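You operate a simulated robot arm through the tools that you are given. There is no shell and no other tool. Be economical: measure what you need, move in short steps, check, and stop when the job is done.

You are at the controls of a simulated robot arm. One attempt, no reset.

JOB
Put two scoops of peanut in the blue bowl; close the tin again.
Fine: lid on the crate end of the wooden board meanwhile; use the small ladle; it goes back in its pot.

The check looks at the end state, three seconds after you hand in, the way a careful person would. Anything else that was tipped, shoved, dropped, spilled or broken makes it a failure. Lids that push on must go on centred and level and be pressed home; caps that screw on are set level and turned clockwise until they are tight.

ROBOT AND FRAMES
A 6-joint arm with a two-finger parallel gripper, fixed in place. Base frame: the origin is at the foot of the arm, x ahead of it, y to its left, z up; the work surface is at about z = 0.78. Readings come in m, degrees, newtons and seconds.
With the tool pointing down near the work surface it reaches from about 0.24 to 0.64 m from the base axis. Its first joint turns from -66.0 to 66.0 degrees. Payload 2.7 kg.
The TCP is the grasp point between the finger pads, 0.023 m short of the fingertips. In the tool frame z runs along the fingers and y along their closing line. Largest opening 0.094 m; finger width 0.038, thickness 0.01; the body of the gripper, 0.054 by 0.096 m, starts 0.039 m behind the TCP.
Orientation is that of the tool frame in the base frame, as a unit quaternion [w, x, y, z]. With the fingers straight down and closing along the base's y, the tool's x points along the base's -x, its y along +y and its z along -z.

CONTROLS
- The arm moves only by the tool move_arm. Its argument "motion" is text: rows parted by semicolons, each of 7 numbers parted by spaces: the finger opening in m, from 0 to 0.094, then the shift along the base's x, y, z in m, then the turn, a rotation vector about the base's x, y, z in rad. In form: jaw tx ty tz wx wy wz; .... A call has 1 to 8 rows; each row shifts and turns the commanded pose from where the row before left it. Each row takes 0.2 s and may step no farther than 0.05 m and 8.6 degrees from the row before; otherwise, or with a gripper value out of range, the whole call is refused. A pose out of reach is approached as far as the arm can. The call stops where the force on the tool passes 40 N (or 10 N more than at its start, if that is more) or the arm is blocked; 0.2 s more then pass. The fingers move at their own pace (about 0.045 m/s each) and stop on an object; they squeeze with about 41 N. The grip force told is the motor's: it shows also when the fingers shut on nothing. Time passes only in rows, and 0.2 s behind the last, so rows that do not move let the fingers close. It gives the time, the measured TCP pose, the force on the tool (base axes), the opening and the grip force at its end, in the units of the frame above (readings bear some noise).
- Cameras (640 x 400 px; columns grow to the right, rows downward): "scene" is fixed at [0.0767, -0.4315, 1.4017]; the picture's right is [0.78, -0.62, 0.00], its down [-0.36, -0.45, -0.81] and it looks along [0.51, 0.64, -0.58] (base axes); focal length 338 px, centre (320, 200). "wrist" rides on the gripper at [0.087, 0.016, -0.074] in the tool frame; the picture's right is [-0.18, 0.98, 0.00], its down [-0.58, -0.11, -0.81] and it looks along [-0.79, -0.15, 0.59] (tool axes); focal length 243 px, centre (320, 200). There is no depth. A picture from a camera that has moved, and an enlarged one, comes with that camera's place and axes in the base frame and with its lens.
- capture(camera): a new picture of that camera. No time passes.
- inspect(camera, box): a new picture of the part [left, top, right, bottom] of that camera's present view, enlarged. No time passes.
- close_job(): hands the job in; it is judged then, once.

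Work in short steps. Places have to be worked out from the pictures, the camera data and where the tool is seen: move nearer, look again, correct. Check each grasp and each placing, and mend what went wrong. You have 120 turns and 64 pictures in all, those below and enlarged ones among them. Open the gripper and draw the arm clear of the work before you hand the job in, unless the task says otherwise; then end with one line.

The tools are called after ">>>" as name(argument=value, ...) on one line, values as JSON. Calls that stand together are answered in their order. move_arm: Moves the arm, as the interface text tells. Its arguments: {"type":"object","properties":{"motion":{"type":"string"}},"required":["motion"]} The other tools are called the same way: capture (camera) takes a picture; inspect (camera, box) takes an enlarged picture of a part of a camera's view; close_job () hands the job in.

At the start:

```text
t: 0.0
tool_pos: [0.4365, -0.0143, 1.1557]
orientation: [0.0, 0.0, 1.0, -0.001]
contact_force: [0.7, -0.3, -0.6]
gripper_width: 0.094
finger_force: 0.0
```

scene: 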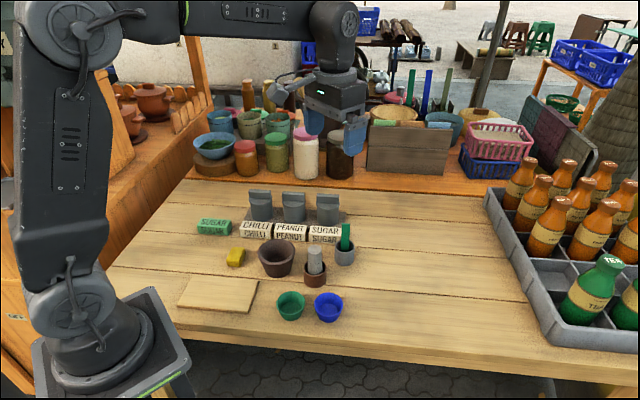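
wrist: 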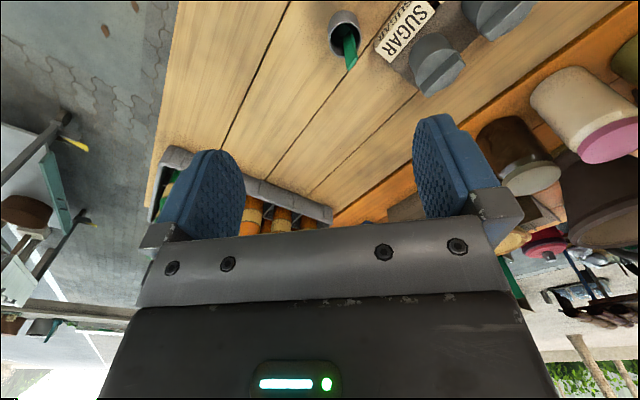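

I begin by enlarging the work area to identify tins, lids, ladles and bowls.

>>> inspect(camera="scene", box=[160, 170, 400, 330])

>>> inspect(camera="scene", box=[230, 180, 370, 290])

```text
2.50 times, centred on (280, 250) of scene
camera zoom: at [0.0767, -0.4315, 1.4017], right [0.78, -0.62, 0.0], down [-0.36, -0.45, -0.81], along [0.51, 0.64, -0.58], focal length 845 px, centre (420, 75)
```

zoom: 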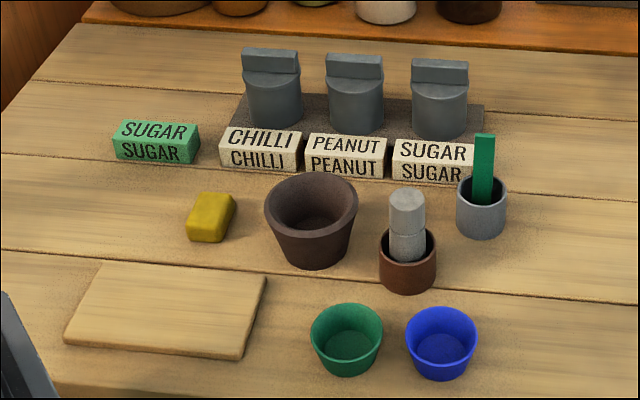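

```text
3.64 times, centred on (300, 235) of scene
camera zoom: at [0.0767, -0.4315, 1.4017], right [0.78, -0.62, 0.0], down [-0.36, -0.45, -0.81], along [0.51, 0.64, -0.58], focal length 1229 px, centre (393, 73)
```

zoom: 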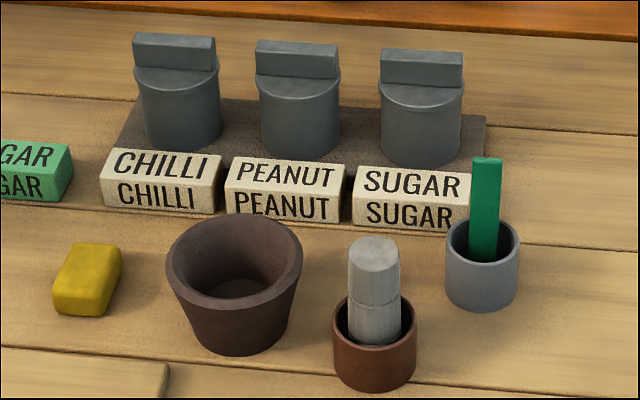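

The three lidded tins are labelled chilli, peanut and sugar (peanut in the middle, near (0.525, 0.22)). The grey pot with the green handle is near (0.52, 0.0), the brown pot near (0.42, -0.015) and the blue bowl near (0.385, -0.10). I draw the arm back so the wrist camera looks over these.

>>> move_arm(motion="0.094 -0.034 0.018 -0.005 0 0 0; 0.094 -0.034 0.018 -0.005 0 0 0; 0.094 -0.034 0.018 -0.005 0 0 0; 0.094 -0.034 0.018 -0.005 0 0 0")

>>> capture(camera="wrist")

>>> inspect(camera="wrist", box=[200, 0, 440, 150])

```text
t: 1.0
tool_pos: [0.2989, 0.057, 1.1335]
orientation: [0.0, 0.0, 1.0, 0.0]
contact_force: [0.3, 1.1, 0.6]
gripper_width: 0.0938
finger_force: 0.0
```

```text
59 pictures are left
camera wrist: at [0.2122, 0.0729, 1.2096], right [0.18, 0.98, 0.0], down [0.58, -0.11, 0.81], along [0.79, -0.15, -0.59], focal length 243 px, centre (320, 200)
```

wrist: 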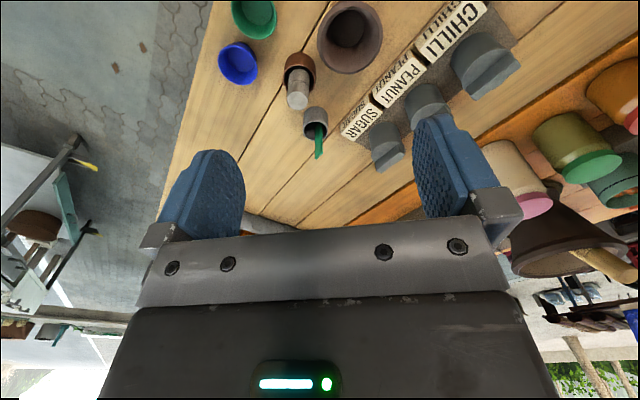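

```text
2.67 times, centred on (320, 75) of wrist
camera zoom: at [0.2122, 0.0729, 1.2096], right [0.18, 0.98, 0.0], down [0.58, -0.11, 0.81], along [0.79, -0.15, -0.59], focal length 647 px, centre (320, 533)
```

zoom: 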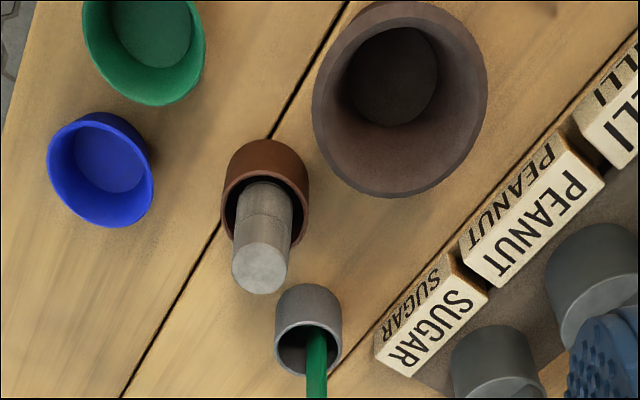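

The green-handled tool in the grey pot looks like the small ladle. I tilt the wrist and move over the pots to look down into them and at the tin lids.

>>> move_arm(motion="0.094 0.036 0 -0.017 0 0.09 0; 0.094 0.036 0 -0.017 0 0.09 0; 0.094 0.036 0 -0.017 0 0.09 0; 0.094 0.036 0 -0.017 0 0.09 0; 0.094 0.036 0 -0.017 0 0.09 0")

>>> capture(camera="wrist")

>>> inspect(camera="wrist", box=[200, 0, 480, 175])

```text
t: 2.2
tool_pos: [0.4821, 0.0569, 1.0518]
orientation: [-0.224, -0.001, 0.975, 0.0]
contact_force: [0.0, -1.0, 0.5]
gripper_width: 0.0938
finger_force: 0.0
```

```text
57 pictures are left
camera wrist: at [0.4363, 0.0719, 1.1565], right [0.17, 0.98, -0.08], down [0.88, -0.11, 0.47], along [0.45, -0.15, -0.88], focal length 243 px, centre (320, 200)
```

wrist: 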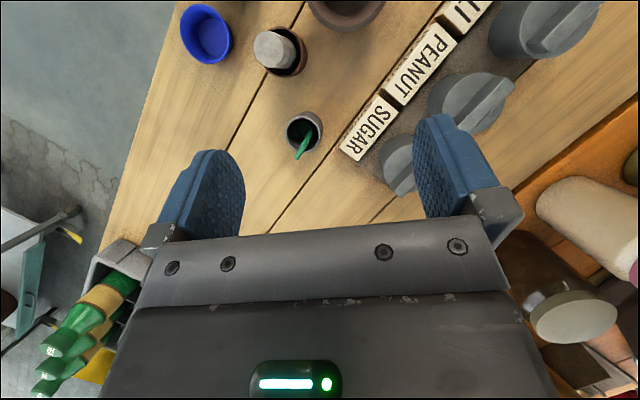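

```text
2.29 times, centred on (340, 88) of wrist
camera zoom: at [0.4363, 0.0719, 1.1565], right [0.17, 0.98, -0.08], down [0.88, -0.11, 0.47], along [0.45, -0.15, -0.88], focal length 555 px, centre (274, 457)
```

zoom: 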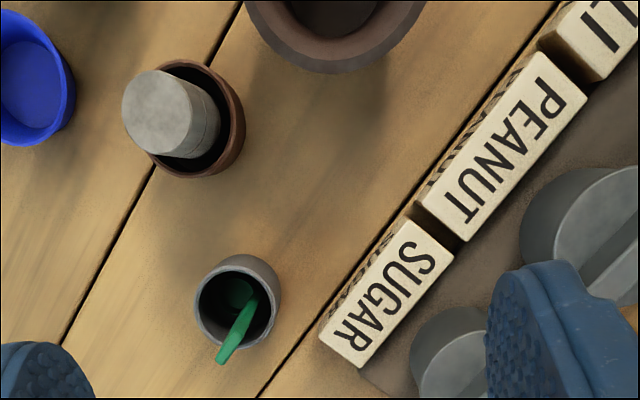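

Cup and flat handle of the green ladle are visible in the grey pot, and each tin lid has a slab handle parallel to the row (about -45°). I level the tool, move above the peanut tin and yaw by -45°.

>>> move_arm(motion="0.094 0.005 0.037 0 0 -0.1125 0; 0.094 0.005 0.037 0 0 -0.1125 0; 0.094 0.005 0.037 0 0 -0.1125 0; 0.094 0.005 0.037 0 0 -0.1125 0")

>>> move_arm(motion="0.094 0 0 -0.008 0 0 -0.131; 0.094 0 0 -0.008 0 0 -0.131; 0.094 0 0 -0.008 0 0 -0.131; 0.094 0 0 -0.008 0 0 -0.131; 0.094 0 0 -0.008 0 0 -0.131; 0.094 0 0 -0.008 0 0 -0.131")

>>> capture(camera="wrist")

>>> capture(camera="scene")

```text
t: 3.2
tool_pos: [0.5003, 0.2066, 1.0518]
orientation: [0.002, 0.0, 1.0, 0.0]
contact_force: [0.6, -0.5, 0.1]
gripper_width: 0.0939
finger_force: 0.1
```

```text
t: 4.6
tool_pos: [0.4995, 0.2045, 1.0029]
orientation: [0.0, 0.383, 0.924, 0.0]
contact_force: [0.2, 0.1, -0.3]
gripper_width: 0.0943
finger_force: 0.0
```

```text
55 pictures are left
camera wrist: at [0.45, 0.2759, 1.078], right [0.83, 0.56, 0.0], down [0.33, -0.49, 0.81], along [0.45, -0.67, -0.59], focal length 243 px, centre (320, 200)
```

wrist: 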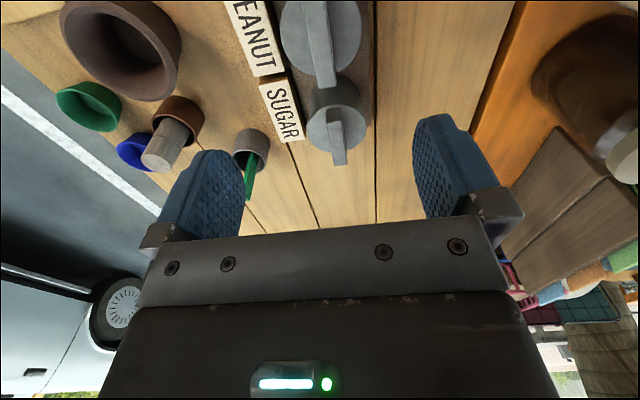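

```text
54 pictures are left
```

scene: 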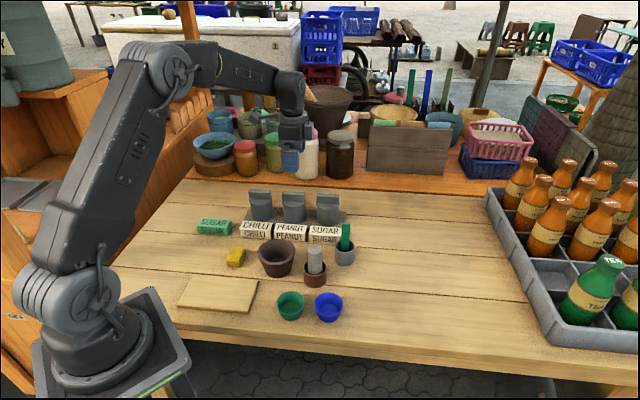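

The tool is nearly above the peanut lid and the slab runs parallel to the tool's x, so yaw -45° fits. I descend to 0.93 and look close up.

>>> move_arm(motion="0.094 -0.001 0.001 -0.036 0 0 0; 0.094 -0.001 0.001 -0.036 0 0 0")

>>> capture(camera="wrist")

>>> inspect(camera="scene", box=[240, 140, 360, 240])

```text
t: 5.2
tool_pos: [0.4965, 0.2083, 0.9322]
orientation: [0.001, 0.382, 0.924, 0.0]
contact_force: [-0.5, -0.7, -0.2]
gripper_width: 0.0941
finger_force: 0.0
```

```text
53 pictures are left
camera wrist: at [0.4474, 0.2803, 1.007], right [0.83, 0.56, 0.0], down [0.33, -0.49, 0.81], along [0.46, -0.67, -0.59], focal length 243 px, centre (320, 200)
```

wrist: 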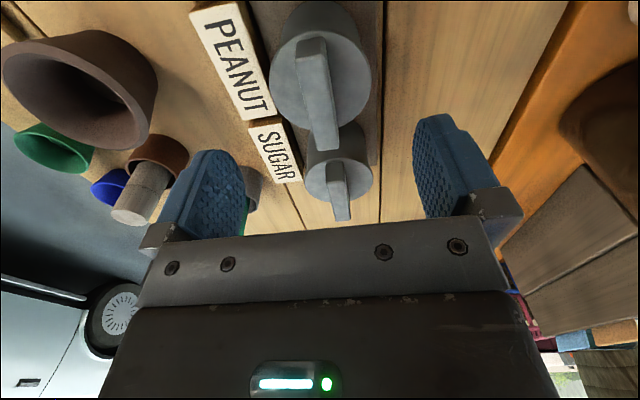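

```text
4.00 times, centred on (300, 190) of scene
camera zoom: at [0.0767, -0.4315, 1.4017], right [0.78, -0.62, 0.0], down [-0.36, -0.45, -0.81], along [0.51, 0.64, -0.58], focal length 1352 px, centre (400, 240)
```

zoom: 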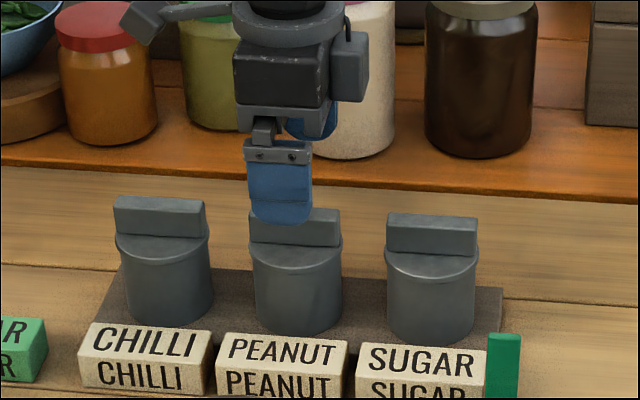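

Alignment over the slab is within a few mm (scene suggests shifting slightly along the row). I nudge and descend around the handle.

>>> move_arm(motion="0.094 0.004 -0.004 -0.02 0 0 0; 0.094 0 0 -0.02 0 0 0; 0.094 0 0 -0.015 0 0 0")

>>> inspect(camera="scene", box=[240, 140, 360, 240])

>>> capture(camera="wrist")

```text
t: 6.0
tool_pos: [0.5036, 0.205, 0.8769]
orientation: [0.001, 0.383, 0.924, 0.0]
contact_force: [0.1, 0.0, 0.3]
gripper_width: 0.0939
finger_force: 0.0
```

```text
4.00 times, centred on (300, 190) of scene
camera zoom: at [0.0767, -0.4315, 1.4017], right [0.78, -0.62, 0.0], down [-0.36, -0.45, -0.81], along [0.51, 0.64, -0.58], focal length 1352 px, centre (400, 240)
```

zoom: 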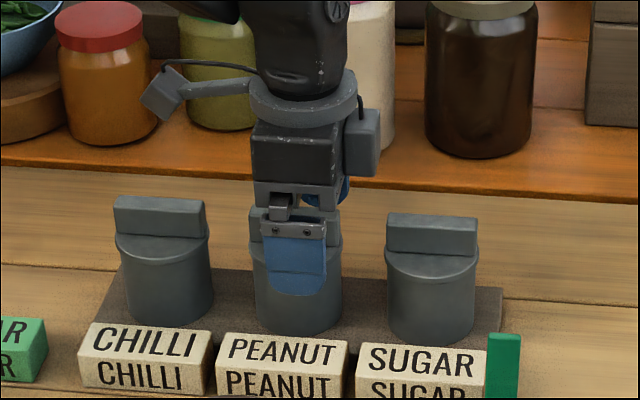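

```text
50 pictures are left
camera wrist: at [0.4529, 0.276, 0.9508], right [0.83, 0.56, 0.0], down [0.33, -0.49, 0.81], along [0.46, -0.67, -0.59], focal length 243 px, centre (320, 200)
```

wrist: 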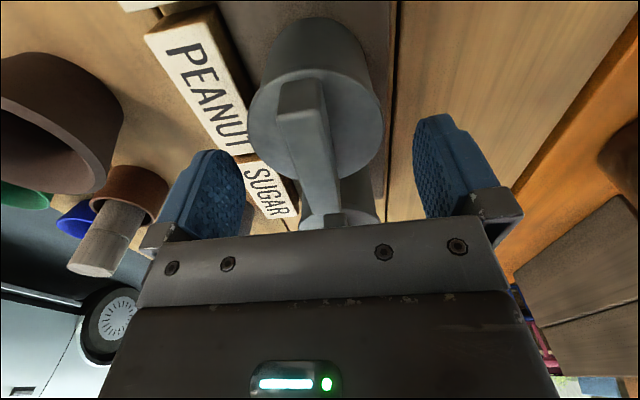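

Combining both views, the handle centre is near (0.495, 0.210), top z about 0.868. I shift there, descend a bit more and close.

>>> move_arm(motion="0.094 -0.0085 0.005 0 0 0 0; 0.094 0 0 -0.008 0 0 0; 0.04 0 0 0 0 0 0; 0.0 0 0 0 0 0 0; 0.0 0 0 0 0 0 0; 0.0 0 0 0 0 0 0; 0.0 0 0 0 0 0 0")

>>> inspect(camera="scene", box=[240, 140, 360, 240])

```text
t: 7.6
tool_pos: [0.4951, 0.2093, 0.868]
orientation: [0.002, 0.383, 0.924, 0.002]
contact_force: [11.9, 10.4, -6.9]
gripper_width: 0.0638
finger_force: 40.9
```

```text
4.00 times, centred on (300, 190) of scene
camera zoom: at [0.0772, -0.4311, 1.4018], right [0.78, -0.62, 0.0], down [-0.36, -0.45, -0.81], along [0.51, 0.64, -0.58], focal length 1352 px, centre (400, 240)
```

zoom: 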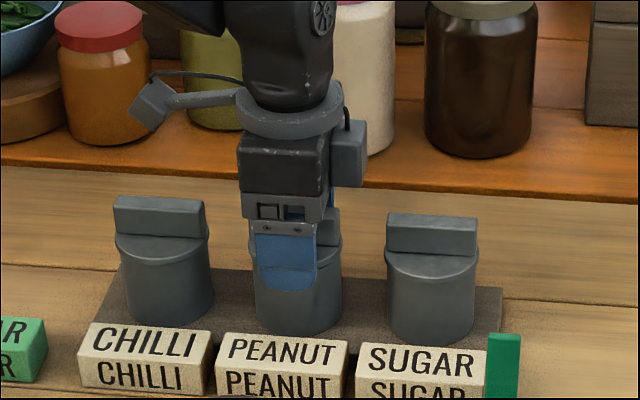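

Width 0.064 means the fingertips caught the lid rim, not the slab. I open, rise 15 mm and look.

>>> move_arm(motion="0.094 0 0 0 0 0 0; 0.094 0 0 0 0 0 0; 0.094 0 0 0 0 0 0; 0.094 0 0 0.015 0 0 0; 0.094 0 0 0 0 0 0")

>>> inspect(camera="wrist", box=[200, 0, 440, 240])

>>> inspect(camera="scene", box=[260, 170, 350, 240])

```text
t: 8.8
tool_pos: [0.4952, 0.2074, 0.8821]
orientation: [0.0, 0.382, 0.924, 0.0]
contact_force: [0.0, -1.7, 0.4]
gripper_width: 0.0941
finger_force: 0.0
```

```text
1.67 times, centred on (320, 120) of wrist
camera zoom: at [0.4451, 0.2799, 0.9578], right [0.83, 0.56, 0.0], down [0.33, -0.49, 0.81], along [0.46, -0.67, -0.59], focal length 404 px, centre (320, 333)
```

zoom: 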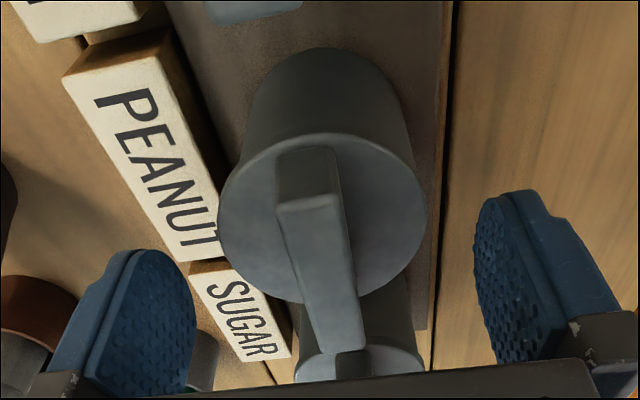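

```text
5.71 times, centred on (305, 205) of scene
camera zoom: at [0.0767, -0.4315, 1.4017], right [0.78, -0.62, 0.0], down [-0.36, -0.45, -0.81], along [0.51, 0.64, -0.58], focal length 1931 px, centre (406, 171)
```

zoom: 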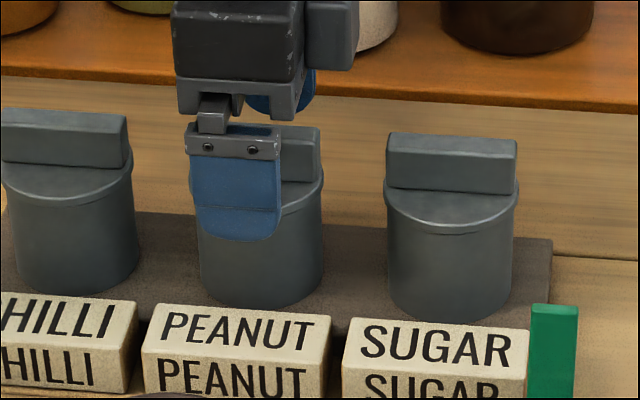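

Now clear: lid surface is at z≈0.857, slab centre ≈(0.492, 0.214), top ≈0.885. I shift there at TCP z≈0.884 and close on the slab.

>>> move_arm(motion="0.094 -0.0033 0.0065 0.002 0 0 0; 0.05 0 0 0 0 0 0; 0.0 0 0 0 0 0 0; 0.0 0 0 0 0 0 0; 0.0 0 0 0 0 0 0; 0.0 0 0 0 0 0 0; 0.0 0 0 0 0 0 0")

>>> inspect(camera="wrist", box=[200, 0, 440, 240])

```text
t: 10.4
tool_pos: [0.4912, 0.2143, 0.8846]
orientation: [0.001, 0.382, 0.924, 0.0]
contact_force: [1.1, -0.3, -0.2]
gripper_width: 0.0148
finger_force: 41.3
```

```text
1.67 times, centred on (320, 120) of wrist
camera zoom: at [0.4419, 0.2861, 0.9599], right [0.83, 0.56, 0.0], down [0.33, -0.49, 0.81], along [0.46, -0.67, -0.59], focal length 404 px, centre (320, 333)
```

zoom: 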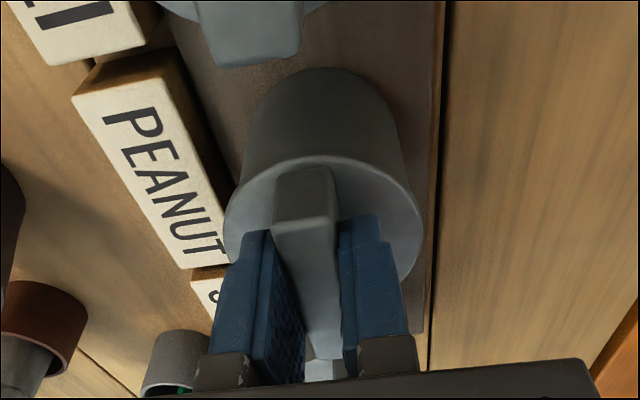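

Slab is gripped (0.0148 m). I pull straight up slowly, watching force.

>>> move_arm(motion="0.0 0 0 0.003 0 0 0; 0.0 0 0 0.003 0 0 0; 0.0 0 0 0.004 0 0 0; 0.0 0 0 0.005 0 0 0; 0.0 0 0 0.005 0 0 0; 0.0 0 0 0.01 0 0 0")

>>> inspect(camera="scene", box=[240, 150, 360, 240])

```text
t: 11.8
tool_pos: [0.4905, 0.2148, 0.9151]
orientation: [-0.001, 0.382, 0.924, -0.001]
contact_force: [-0.4, -0.3, -1.4]
gripper_width: 0.0149
finger_force: 41.0
```

```text
4.44 times, centred on (300, 195) of scene
camera zoom: at [0.0767, -0.4315, 1.4017], right [0.78, -0.62, 0.0], down [-0.36, -0.45, -0.81], along [0.51, 0.64, -0.58], focal length 1502 px, centre (409, 222)
```

zoom: 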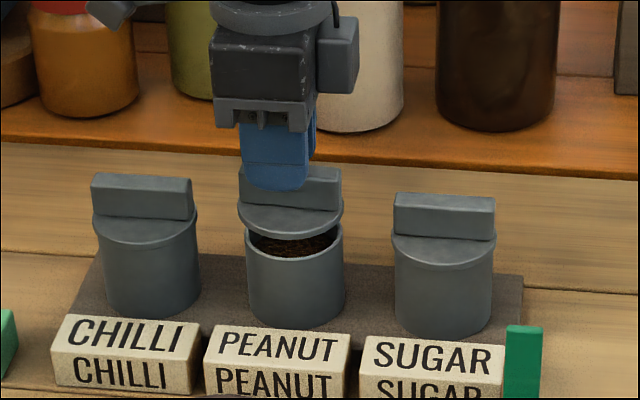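

The lid is off and the tin stands. I raise further and check the contents.

>>> move_arm(motion="0.0 0 0 0.03 0 0 0; 0.0 0 0 0.04 0 0 0; 0.0 0 0 0.04 0 0 0")

>>> capture(camera="wrist")

>>> inspect(camera="scene", box=[260, 170, 350, 240])

```text
t: 12.6
tool_pos: [0.4881, 0.2122, 1.0267]
orientation: [0.0, 0.382, 0.924, 0.0]
contact_force: [-0.3, -0.4, -0.3]
gripper_width: 0.0144
finger_force: 40.7
```

```text
44 pictures are left
camera wrist: at [0.4386, 0.2845, 1.1026], right [0.83, 0.56, 0.0], down [0.33, -0.49, 0.81], along [0.46, -0.67, -0.59], focal length 243 px, centre (320, 200)
```

wrist: 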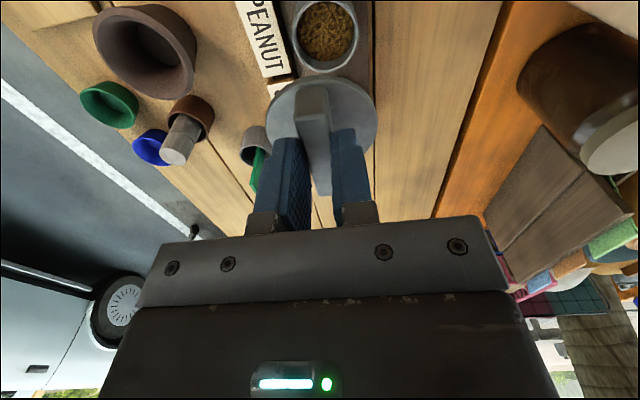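

```text
5.71 times, centred on (305, 205) of scene
camera zoom: at [0.0767, -0.4315, 1.4017], right [0.78, -0.62, 0.0], down [-0.36, -0.45, -0.81], along [0.51, 0.64, -0.58], focal length 1931 px, centre (406, 171)
```

zoom: 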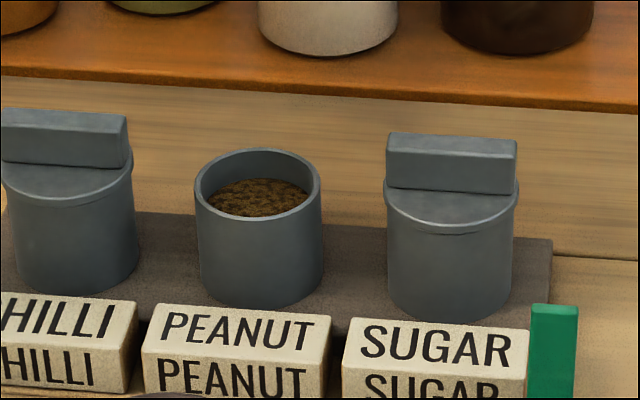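

The contents are coarse brown crushed peanut. Re-deriving the scene zoom offsets: board crate-end midpoint ≈(0.270, 0.056), board axis (0.71,-0.70). I carry the lid to (0.247, 0.079) at height.

>>> move_arm(motion="0.0 -0.0402 -0.0222 -0.005 0 0 0; 0.0 -0.0402 -0.0222 -0.005 0 0 0; 0.0 -0.0402 -0.0222 -0.005 0 0 0; 0.0 -0.0402 -0.0222 -0.005 0 0 0; 0.0 -0.0402 -0.0222 -0.005 0 0 0; 0.0 -0.0402 -0.0222 -0.005 0 0 0; 0.0 0 0 -0.04 0 0 0; 0.0 0 0 -0.03 0 0 0")

>>> capture(camera="wrist")

>>> inspect(camera="scene", box=[160, 190, 320, 330])

```text
t: 14.4
tool_pos: [0.2511, 0.0796, 0.9266]
orientation: [0.001, 0.382, 0.924, 0.0]
contact_force: [0.4, -0.8, 0.0]
gripper_width: 0.0148
finger_force: 40.7
```

```text
42 pictures are left
camera wrist: at [0.2011, 0.1507, 1.0009], right [0.83, 0.56, 0.0], down [0.33, -0.49, 0.81], along [0.46, -0.67, -0.59], focal length 243 px, centre (320, 200)
```

wrist: 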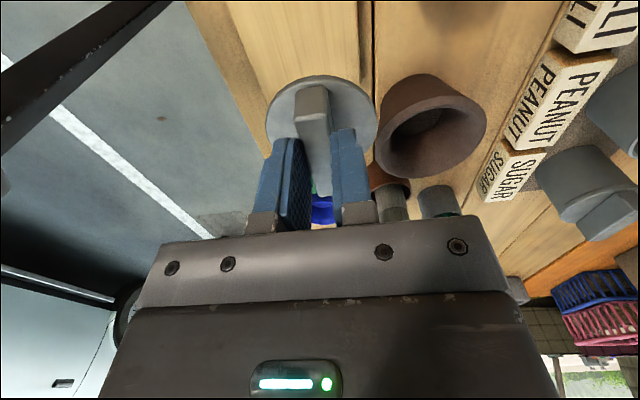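

```text
2.86 times, centred on (240, 260) of scene
camera zoom: at [0.0767, -0.4315, 1.4017], right [0.78, -0.62, 0.0], down [-0.36, -0.45, -0.81], along [0.51, 0.64, -0.58], focal length 965 px, centre (549, 29)
```

zoom: 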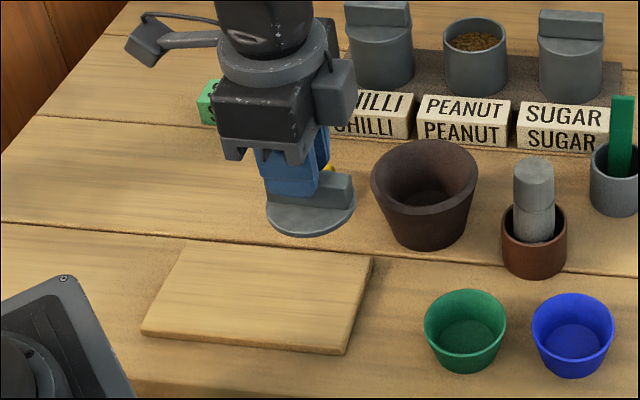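

The lid would land near the board's far edge, so I shift to about (0.235, 0.070) and lower.

>>> move_arm(motion="0.0 -0.016 -0.0096 -0.02 0 0 0; 0.0 0 0 -0.03 0 0 0; 0.0 0 0 -0.015 0 0 0; 0.0 0 0 0 0 0 0")

>>> inspect(camera="scene", box=[160, 190, 320, 330])

```text
t: 15.4
tool_pos: [0.2332, 0.0716, 0.8597]
orientation: [0.001, 0.382, 0.924, -0.001]
contact_force: [-0.1, 0.3, -0.4]
gripper_width: 0.0147
finger_force: 41.0
```

```text
2.86 times, centred on (240, 260) of scene
camera zoom: at [0.0767, -0.4315, 1.4017], right [0.78, -0.62, 0.0], down [-0.36, -0.45, -0.81], along [0.51, 0.64, -0.58], focal length 965 px, centre (549, 29)
```

zoom: 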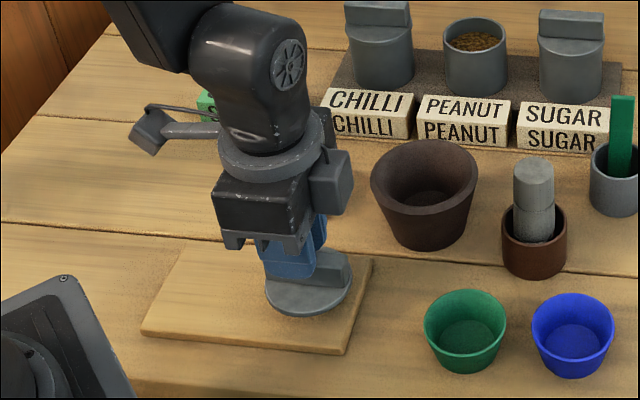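

Lid hovers over the crate end of the board; I lower in small steps until contact.

>>> move_arm(motion="0.0 0 0 -0.005 0 0 0; 0.0 0 0 -0.005 0 0 0; 0.0 0 0 -0.004 0 0 0; 0.0 0 0 -0.004 0 0 0")

>>> inspect(camera="scene", box=[190, 240, 290, 310])

```text
t: 16.4
tool_pos: [0.233, 0.0726, 0.8435]
orientation: [0.0, 0.383, 0.924, 0.0]
contact_force: [-7.3, -3.8, 35.8]
gripper_width: 0.0145
finger_force: 40.6
```

```text
5.71 times, centred on (240, 275) of scene
camera zoom: at [0.0763, -0.4317, 1.4017], right [0.78, -0.62, 0.0], down [-0.36, -0.45, -0.81], along [0.51, 0.64, -0.58], focal length 1931 px, centre (777, -229)
```

zoom: 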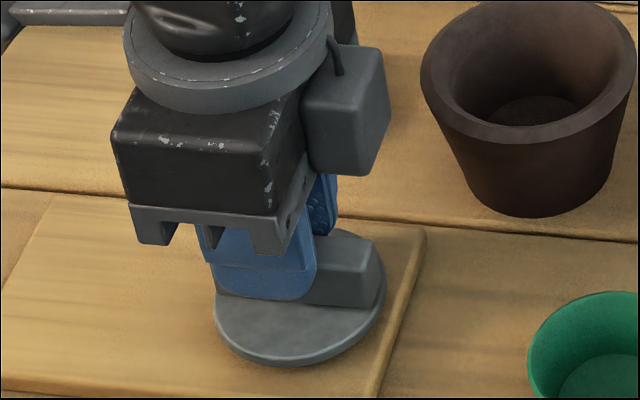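

Firm contact, so the lid is seated on the board. I ease 1 mm, open moderately and rise.

>>> move_arm(motion="0.0 0 0 0.001 0 0 0; 0.05 0 0 0 0 0 0; 0.05 0 0 0 0 0 0; 0.05 0 0 0 0 0 0; 0.05 0 0 0.03 0 0 0; 0.05 0 0 0.05 0 0 0; 0.05 0 0 0.05 0 0 0")

>>> inspect(camera="scene", box=[160, 190, 320, 330])

```text
t: 18.0
tool_pos: [0.2308, 0.0699, 0.9754]
orientation: [0.0, 0.382, 0.924, 0.0]
contact_force: [0.1, -0.6, -0.5]
gripper_width: 0.05
finger_force: 0.1
```

```text
2.86 times, centred on (240, 260) of scene
camera zoom: at [0.0767, -0.4315, 1.4017], right [0.78, -0.62, 0.0], down [-0.36, -0.45, -0.81], along [0.51, 0.64, -0.58], focal length 965 px, centre (549, 29)
```

zoom: 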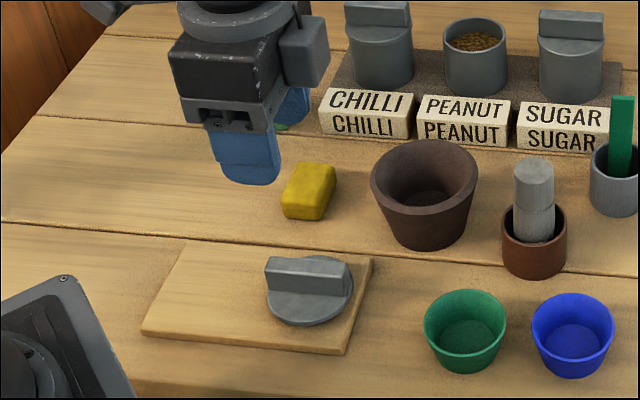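

The lid lies flat on the crate end. Now I travel to above the grey pot at (0.503, 0.012) to look at the ladle closely.

>>> move_arm(motion="0.05 0.045 -0.0097 0.014 0 0 0; 0.05 0.045 -0.0097 0.014 0 0 0; 0.05 0.045 -0.0097 0.014 0 0 0; 0.05 0.045 -0.0097 0.014 0 0 0; 0.05 0.045 -0.0097 0.014 0 0 0; 0.05 0.045 -0.0097 0.014 0 0 0")

>>> capture(camera="wrist")

>>> inspect(camera="scene", box=[300, 200, 380, 270])

```text
t: 19.4
tool_pos: [0.5038, 0.0137, 1.0564]
orientation: [0.0, 0.383, 0.924, 0.0]
contact_force: [0.9, 0.0, -0.1]
gripper_width: 0.0499
finger_force: 0.0
```

```text
37 pictures are left
camera wrist: at [0.454, 0.0856, 1.131], right [0.83, 0.56, 0.0], down [0.33, -0.49, 0.81], along [0.46, -0.67, -0.59], focal length 243 px, centre (320, 200)
```

wrist: 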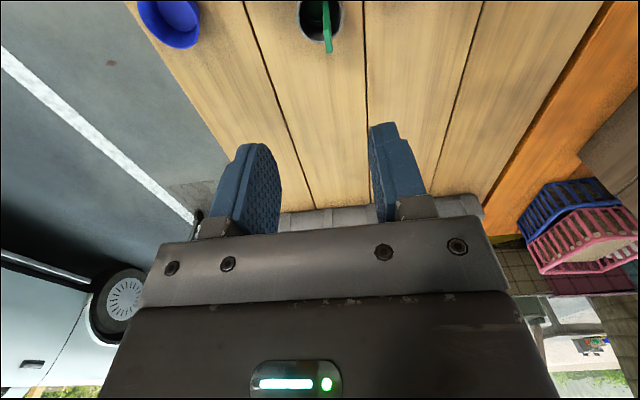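

```text
5.71 times, centred on (340, 235) of scene
camera zoom: at [0.0767, -0.4315, 1.4017], right [0.78, -0.62, 0.0], down [-0.36, -0.45, -0.81], along [0.51, 0.64, -0.58], focal length 1931 px, centre (206, 0)
```

zoom: 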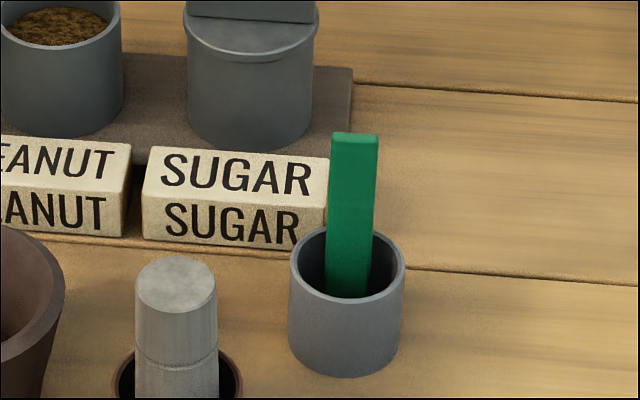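

The green ladle's broad face points toward the scene camera, so thickness lies along (0.7, 0.7), matching my yaw; handle top ≈(0.511, 0.0135, 0.90). I descend to 0.95 and check alignment.

>>> move_arm(motion="0.05 0.007 0 -0.036 0 0 0; 0.05 0 0 -0.036 0 0 0; 0.05 0 0 -0.034 0 0 0; 0.05 0 0 0 0 0 0")

>>> inspect(camera="wrist", box=[200, 0, 440, 240])

>>> inspect(camera="scene", box=[290, 180, 390, 270])

```text
t: 20.4
tool_pos: [0.5116, 0.014, 0.9495]
orientation: [0.001, 0.382, 0.924, 0.0]
contact_force: [0.1, 0.5, 0.0]
gripper_width: 0.0501
finger_force: 0.0
```

```text
1.67 times, centred on (320, 120) of wrist
camera zoom: at [0.4617, 0.0859, 1.0238], right [0.83, 0.56, 0.0], down [0.33, -0.49, 0.81], along [0.46, -0.67, -0.59], focal length 404 px, centre (320, 333)
```

zoom: 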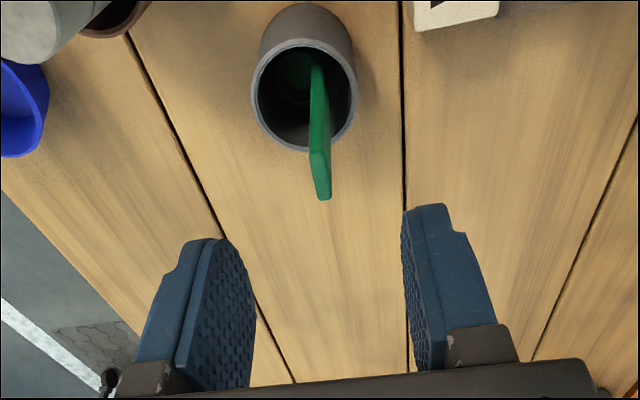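

```text
4.44 times, centred on (340, 225) of scene
camera zoom: at [0.0767, -0.4315, 1.4017], right [0.78, -0.62, 0.0], down [-0.36, -0.45, -0.81], along [0.51, 0.64, -0.58], focal length 1502 px, centre (231, 89)
```

zoom: 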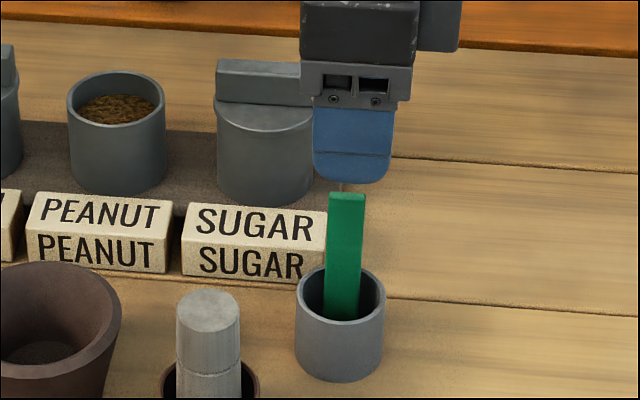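

Handle centre ≈(0.508, 0.018). I shift slightly, descend to TCP 0.887 and close on the handle.

>>> move_arm(motion="0.05 -0.0035 0.004 -0.02 0 0 0; 0.05 0 0 -0.022 0 0 0; 0.05 0 0 -0.022 0 0 0; 0.0 0 0 0 0 0 0; 0.0 0 0 0 0 0 0; 0.0 0 0 0 0 0 0; 0.0 0 0 0 0 0 0")

>>> inspect(camera="wrist", box=[200, 0, 440, 240])

```text
t: 22.0
tool_pos: [0.5062, 0.0172, 0.8884]
orientation: [0.0, 0.382, 0.924, 0.0]
contact_force: [0.2, -0.2, 0.1]
gripper_width: 0.005
finger_force: 41.4
```

```text
1.67 times, centred on (320, 120) of wrist
camera zoom: at [0.4569, 0.0889, 0.9626], right [0.83, 0.56, 0.0], down [0.33, -0.49, 0.81], along [0.46, -0.67, -0.59], focal length 404 px, centre (320, 333)
```

zoom: 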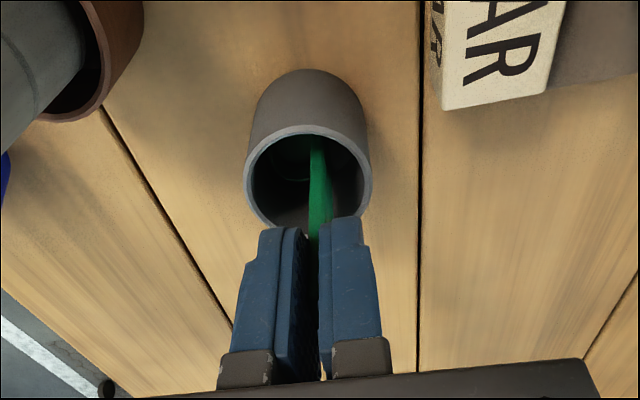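

Handle is held (5 mm). I lift straight up out of the pot and look at the ladle.

>>> move_arm(motion="0.0 0 0 0.02 0 0 0; 0.0 0 0 0.03 0 0 0; 0.0 0 0 0.035 0 0 0; 0.0 0 0 0.035 0 0 0; 0.0 0 0 0.02 0 0 0")

>>> inspect(camera="scene", box=[290, 150, 410, 270])

>>> inspect(camera="wrist", box=[200, 0, 440, 240])

```text
t: 23.2
tool_pos: [0.5063, 0.0169, 1.0297]
orientation: [0.001, 0.383, 0.924, -0.001]
contact_force: [-0.7, 0.3, 0.0]
gripper_width: 0.0049
finger_force: 41.3
```

```text
3.33 times, centred on (350, 210) of scene
camera zoom: at [0.0767, -0.4315, 1.4017], right [0.78, -0.62, 0.0], down [-0.36, -0.45, -0.81], along [0.51, 0.64, -0.58], focal length 1126 px, centre (220, 167)
```

zoom: 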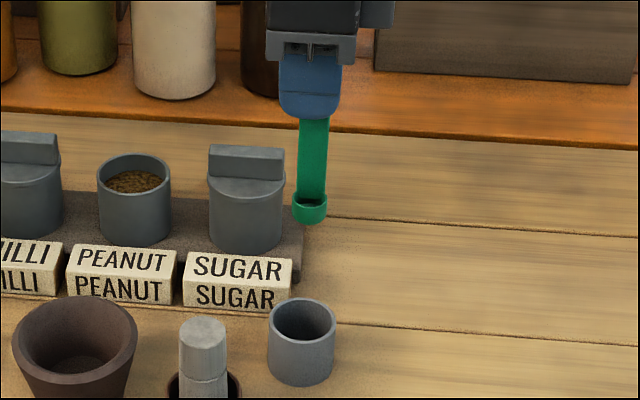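

```text
1.67 times, centred on (320, 120) of wrist
camera zoom: at [0.4567, 0.0886, 1.1047], right [0.83, 0.56, 0.0], down [0.33, -0.49, 0.81], along [0.46, -0.67, -0.59], focal length 404 px, centre (320, 333)
```

zoom: 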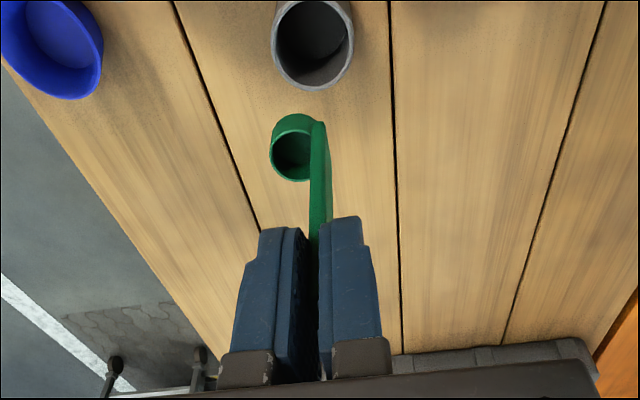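

Cup is ~25 mm wide, ~20 mm high, hanging ~0.104 m below the TCP on the (-0.7,-0.7) side. I carry it above the peanut tin (cup over (0.492, 0.2145)) and check before dipping.

>>> move_arm(motion="0.0 -0.001 0.041 0 0 0 0; 0.0 -0.001 0.041 0 0 0 0; 0.0 -0.001 0.041 0 0 0 0; 0.0 -0.001 0.041 0 0 0 0; 0.0 -0.001 0.042 0 0 0 0; 0.0 0 0 -0.03 0 0 0; 0.0 0 0 -0.02 0 0 0; 0.0 0 0 0 0 0 0")

>>> inspect(camera="wrist", box=[200, 0, 440, 240])

>>> inspect(camera="scene", box=[260, 150, 350, 240])

```text
t: 25.0
tool_pos: [0.5035, 0.2249, 0.9805]
orientation: [0.001, 0.382, 0.924, 0.0]
contact_force: [0.3, 0.5, -0.8]
gripper_width: 0.0048
finger_force: 41.3
```

```text
1.67 times, centred on (320, 120) of wrist
camera zoom: at [0.453, 0.2961, 1.0552], right [0.83, 0.56, 0.0], down [0.33, -0.49, 0.81], along [0.46, -0.67, -0.59], focal length 404 px, centre (320, 333)
```

zoom: 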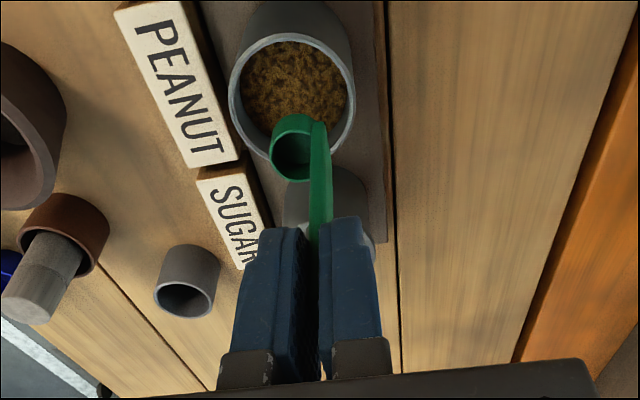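

```text
4.44 times, centred on (305, 195) of scene
camera zoom: at [0.0767, -0.4314, 1.4017], right [0.78, -0.62, 0.0], down [-0.36, -0.45, -0.81], along [0.51, 0.64, -0.58], focal length 1502 px, centre (387, 222)
```

zoom: 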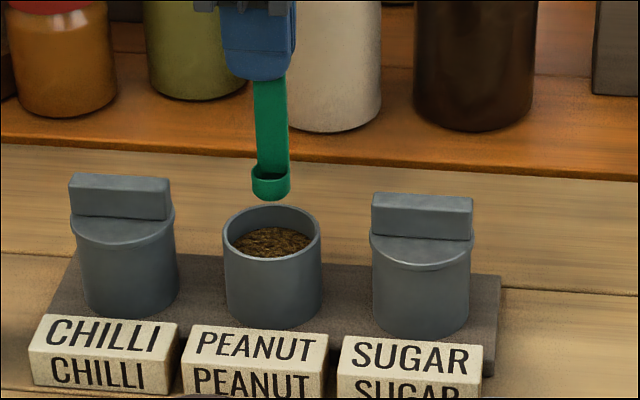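

The cup is centred over the tin within ~3 mm. I dip slowly to TCP z≈0.912.

>>> move_arm(motion="0.0 -0.003 0.001 -0.02 0 0 0; 0.0 0 0 -0.02 0 0 0; 0.0 0 0 -0.01 0 0 0; 0.0 0 0 -0.006 0 0 0; 0.0 0 0 -0.006 0 0 0; 0.0 0 0 -0.006 0 0 0")

>>> inspect(camera="scene", box=[270, 170, 330, 230])

```text
t: 26.4
tool_pos: [0.5007, 0.2242, 0.9151]
orientation: [0.006, 0.382, 0.924, 0.004]
contact_force: [-3.1, -1.8, 39.6]
gripper_width: 0.0058
finger_force: 41.0
```

```text
6.67 times, centred on (300, 200) of scene
camera zoom: at [0.076, -0.4318, 1.4016], right [0.78, -0.62, 0.0], down [-0.36, -0.45, -0.81], along [0.51, 0.64, -0.58], focal length 2253 px, centre (453, 200)
```

zoom: 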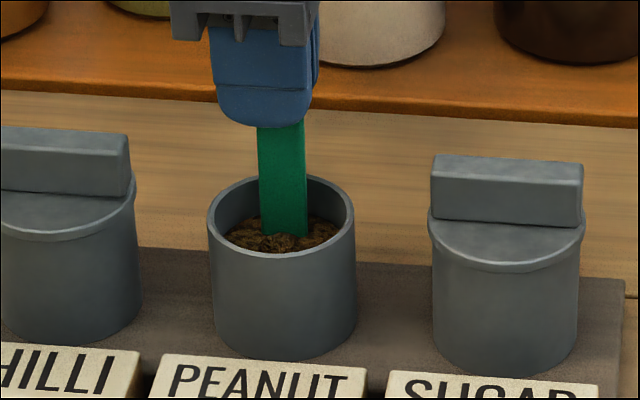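

The cup is buried and reached the bottom (40 N). I lift slowly straight up and look.

>>> move_arm(motion="0.0 0 0 0.004 0 0 0; 0.0 0 0 0.008 0 0 0; 0.0 0 0 0.012 0 0 0; 0.0 0 0 0.018 0 0 0; 0.0 0 0 0.02 0 0 0; 0.0 0 0 0.02 0 0 0")

>>> inspect(camera="wrist", box=[200, 0, 440, 240])

>>> inspect(camera="scene", box=[270, 160, 330, 220])

```text
t: 27.8
tool_pos: [0.4992, 0.2249, 0.9906]
orientation: [0.001, 0.383, 0.924, 0.0]
contact_force: [0.2, -0.1, -0.3]
gripper_width: 0.005
finger_force: 40.9
```

```text
1.67 times, centred on (320, 120) of wrist
camera zoom: at [0.4496, 0.2966, 1.0657], right [0.83, 0.56, 0.0], down [0.33, -0.49, 0.81], along [0.46, -0.67, -0.59], focal length 404 px, centre (320, 333)
```

zoom: 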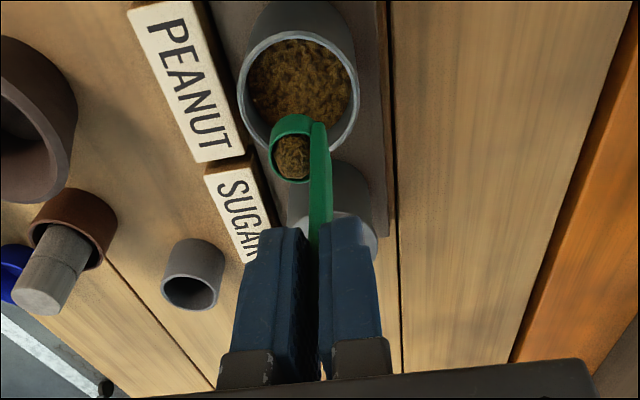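

```text
6.67 times, centred on (300, 190) of scene
camera zoom: at [0.0767, -0.4315, 1.4017], right [0.78, -0.62, 0.0], down [-0.36, -0.45, -0.81], along [0.51, 0.64, -0.58], focal length 2253 px, centre (453, 267)
```

zoom: 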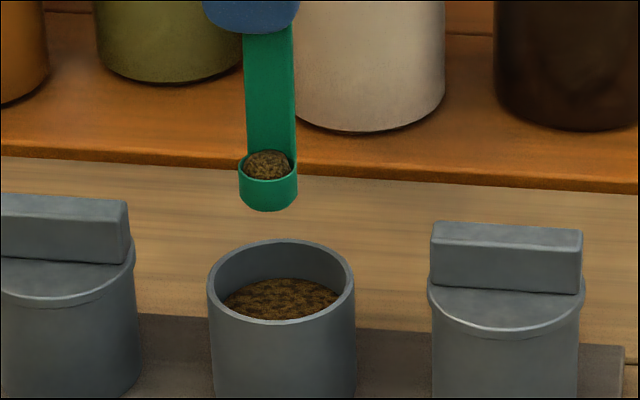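

Full scoop. I plan to pour by tipping toward direction 240° (gripper hangs over the front table edge). First I raise and carry smoothly to above the blue bowl at ≈(0.369,-0.089), yawing +15°.

>>> move_arm(motion="0.0 0 0 0.03 0 0 0; 0.0 0 0 0.03 0 0 0; 0.0 -0.0112 -0.0275 0 0 0 0.0238; 0.0 -0.0112 -0.0275 0 0 0 0.0238; 0.0 -0.0112 -0.0275 0 0 0 0.0238; 0.0 -0.0112 -0.0275 0 0 0 0.0238; 0.0 -0.0112 -0.0275 0 0 0 0.0238; 0.0 -0.0112 -0.0275 0 0 0 0.0238")

>>> move_arm(motion="0.0 -0.0112 -0.0275 0 0 0 0.0238; 0.0 -0.0112 -0.0275 0 0 0 0.0238; 0.0 -0.0112 -0.0275 0 0 0 0.0238; 0.0 -0.0112 -0.0275 0 0 0 0.0238; 0.0 -0.0112 -0.0275 0 0 0 0.0238; 0.0 0 0 -0.03 0 0 0; 0.0 0 0 -0.03 0 0 0; 0.0 0 0 0 0 0 0")

>>> capture(camera="wrist")

>>> inspect(camera="scene", box=[260, 210, 400, 350])

```text
t: 29.6
tool_pos: [0.4325, 0.0626, 1.0509]
orientation: [0.0, 0.316, 0.949, 0.0]
contact_force: [-0.5, 0.2, -0.7]
gripper_width: 0.0049
finger_force: 41.0
```

```text
t: 31.4
tool_pos: [0.3769, -0.078, 0.9903]
orientation: [0.001, 0.26, 0.966, 0.0]
contact_force: [0.1, -0.3, -1.3]
gripper_width: 0.005
finger_force: 41.5
```

```text
25 pictures are left
camera wrist: at [0.3105, -0.0219, 1.0647], right [0.65, 0.76, 0.0], down [0.45, -0.39, 0.81], along [0.61, -0.53, -0.59], focal length 243 px, centre (320, 200)
```

wrist: 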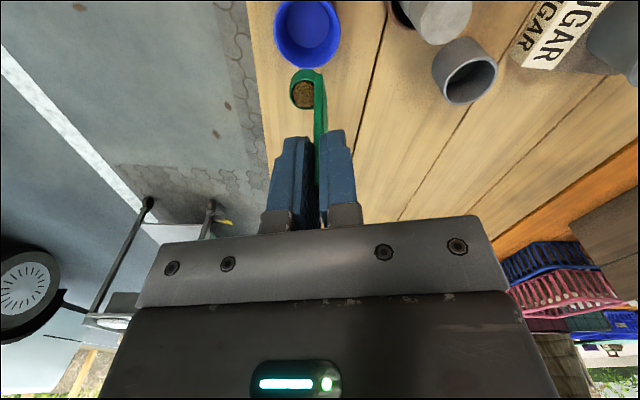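

```text
2.86 times, centred on (330, 280) of scene
camera zoom: at [0.0767, -0.4315, 1.4017], right [0.78, -0.62, 0.0], down [-0.36, -0.45, -0.81], along [0.51, 0.64, -0.58], focal length 965 px, centre (291, -29)
```

zoom: 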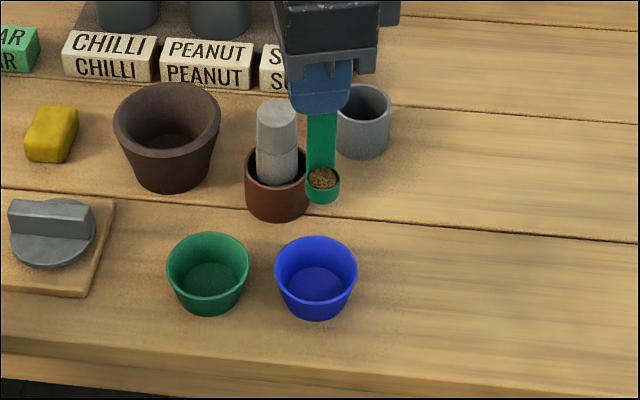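

Scoop intact above the bowl, bowl centre ≈(0.370,-0.087). I start tipping about the axis (0.866,-0.5,0), keeping the lip over the bowl centre.

>>> move_arm(motion="0.0 -0.0006 -0.001 -0.0133 0.1256 -0.0725 0; 0.0 -0.004 -0.007 0.0012 0.1256 -0.0725 0; 0.0 -0.0064 -0.0111 -0.0006 0.1256 -0.0725 0; 0.0 -0.0062 -0.0108 -0.0025 0.1256 -0.0725 0")

>>> inspect(camera="scene", box=[260, 210, 400, 350])

```text
t: 32.4
tool_pos: [0.3581, -0.1084, 0.9771]
orientation: [0.074, 0.248, 0.925, 0.278]
contact_force: [-0.4, 0.0, -0.4]
gripper_width: 0.0051
finger_force: 40.5
```

```text
2.86 times, centred on (330, 280) of scene
camera zoom: at [0.0768, -0.4314, 1.4017], right [0.78, -0.62, 0.0], down [-0.36, -0.45, -0.81], along [0.51, 0.64, -0.58], focal length 965 px, centre (291, -29)
```

zoom: 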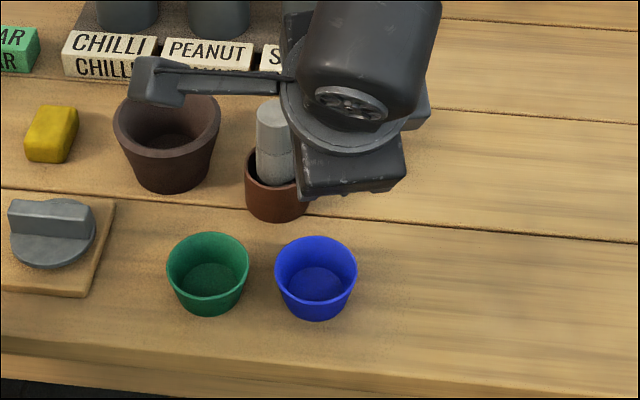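

The pose tracks as planned. I continue tipping to ~66°.

>>> move_arm(motion="0.0 -0.006 -0.0105 -0.0043 0.1256 -0.0725 0; 0.0 -0.0056 -0.0098 -0.006 0.1256 -0.0725 0; 0.0 -0.0052 -0.009 -0.0076 0.1256 -0.0725 0; 0.0 -0.0045 -0.0078 -0.0089 0.1256 -0.0725 0")

>>> capture(camera="wrist")

```text
t: 33.4
tool_pos: [0.3385, -0.143, 0.9506]
orientation: [0.142, 0.216, 0.807, 0.53]
contact_force: [1.2, -0.4, -0.6]
gripper_width: 0.0048
finger_force: 41.1
```

```text
22 pictures are left
camera wrist: at [0.2323, -0.1553, 0.996], right [0.35, 0.24, 0.9], down [0.11, -0.97, 0.22], along [0.93, 0.02, -0.37], focal length 243 px, centre (320, 200)
```

wrist: 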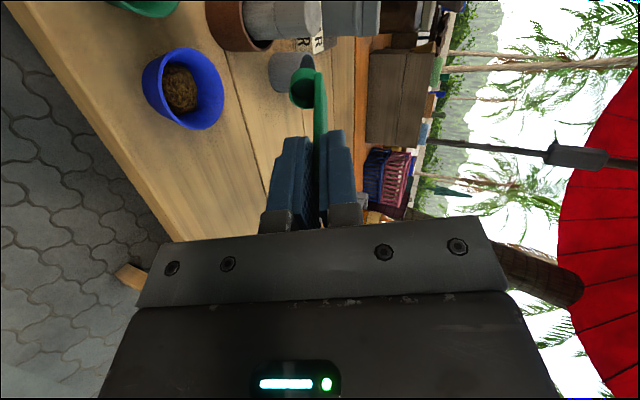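

The peanut is in the bowl; I check whether the cup is empty.

>>> inspect(camera="wrist", box=[120, 20, 340, 160])

```text
2.86 times, centred on (230, 90) of wrist
camera zoom: at [0.2323, -0.1553, 0.996], right [0.35, 0.24, 0.9], down [0.11, -0.97, 0.22], along [0.93, 0.02, -0.37], focal length 693 px, centre (577, 514)
```

zoom: 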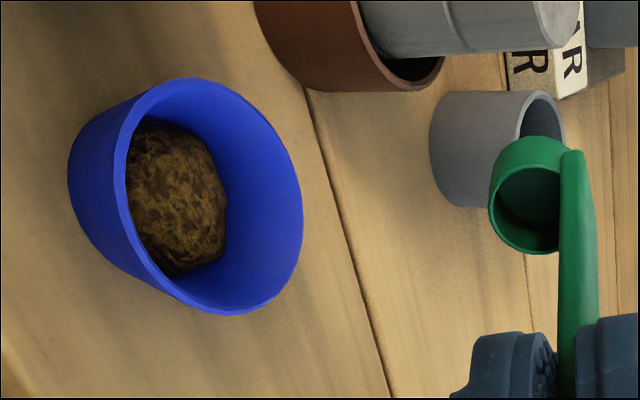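

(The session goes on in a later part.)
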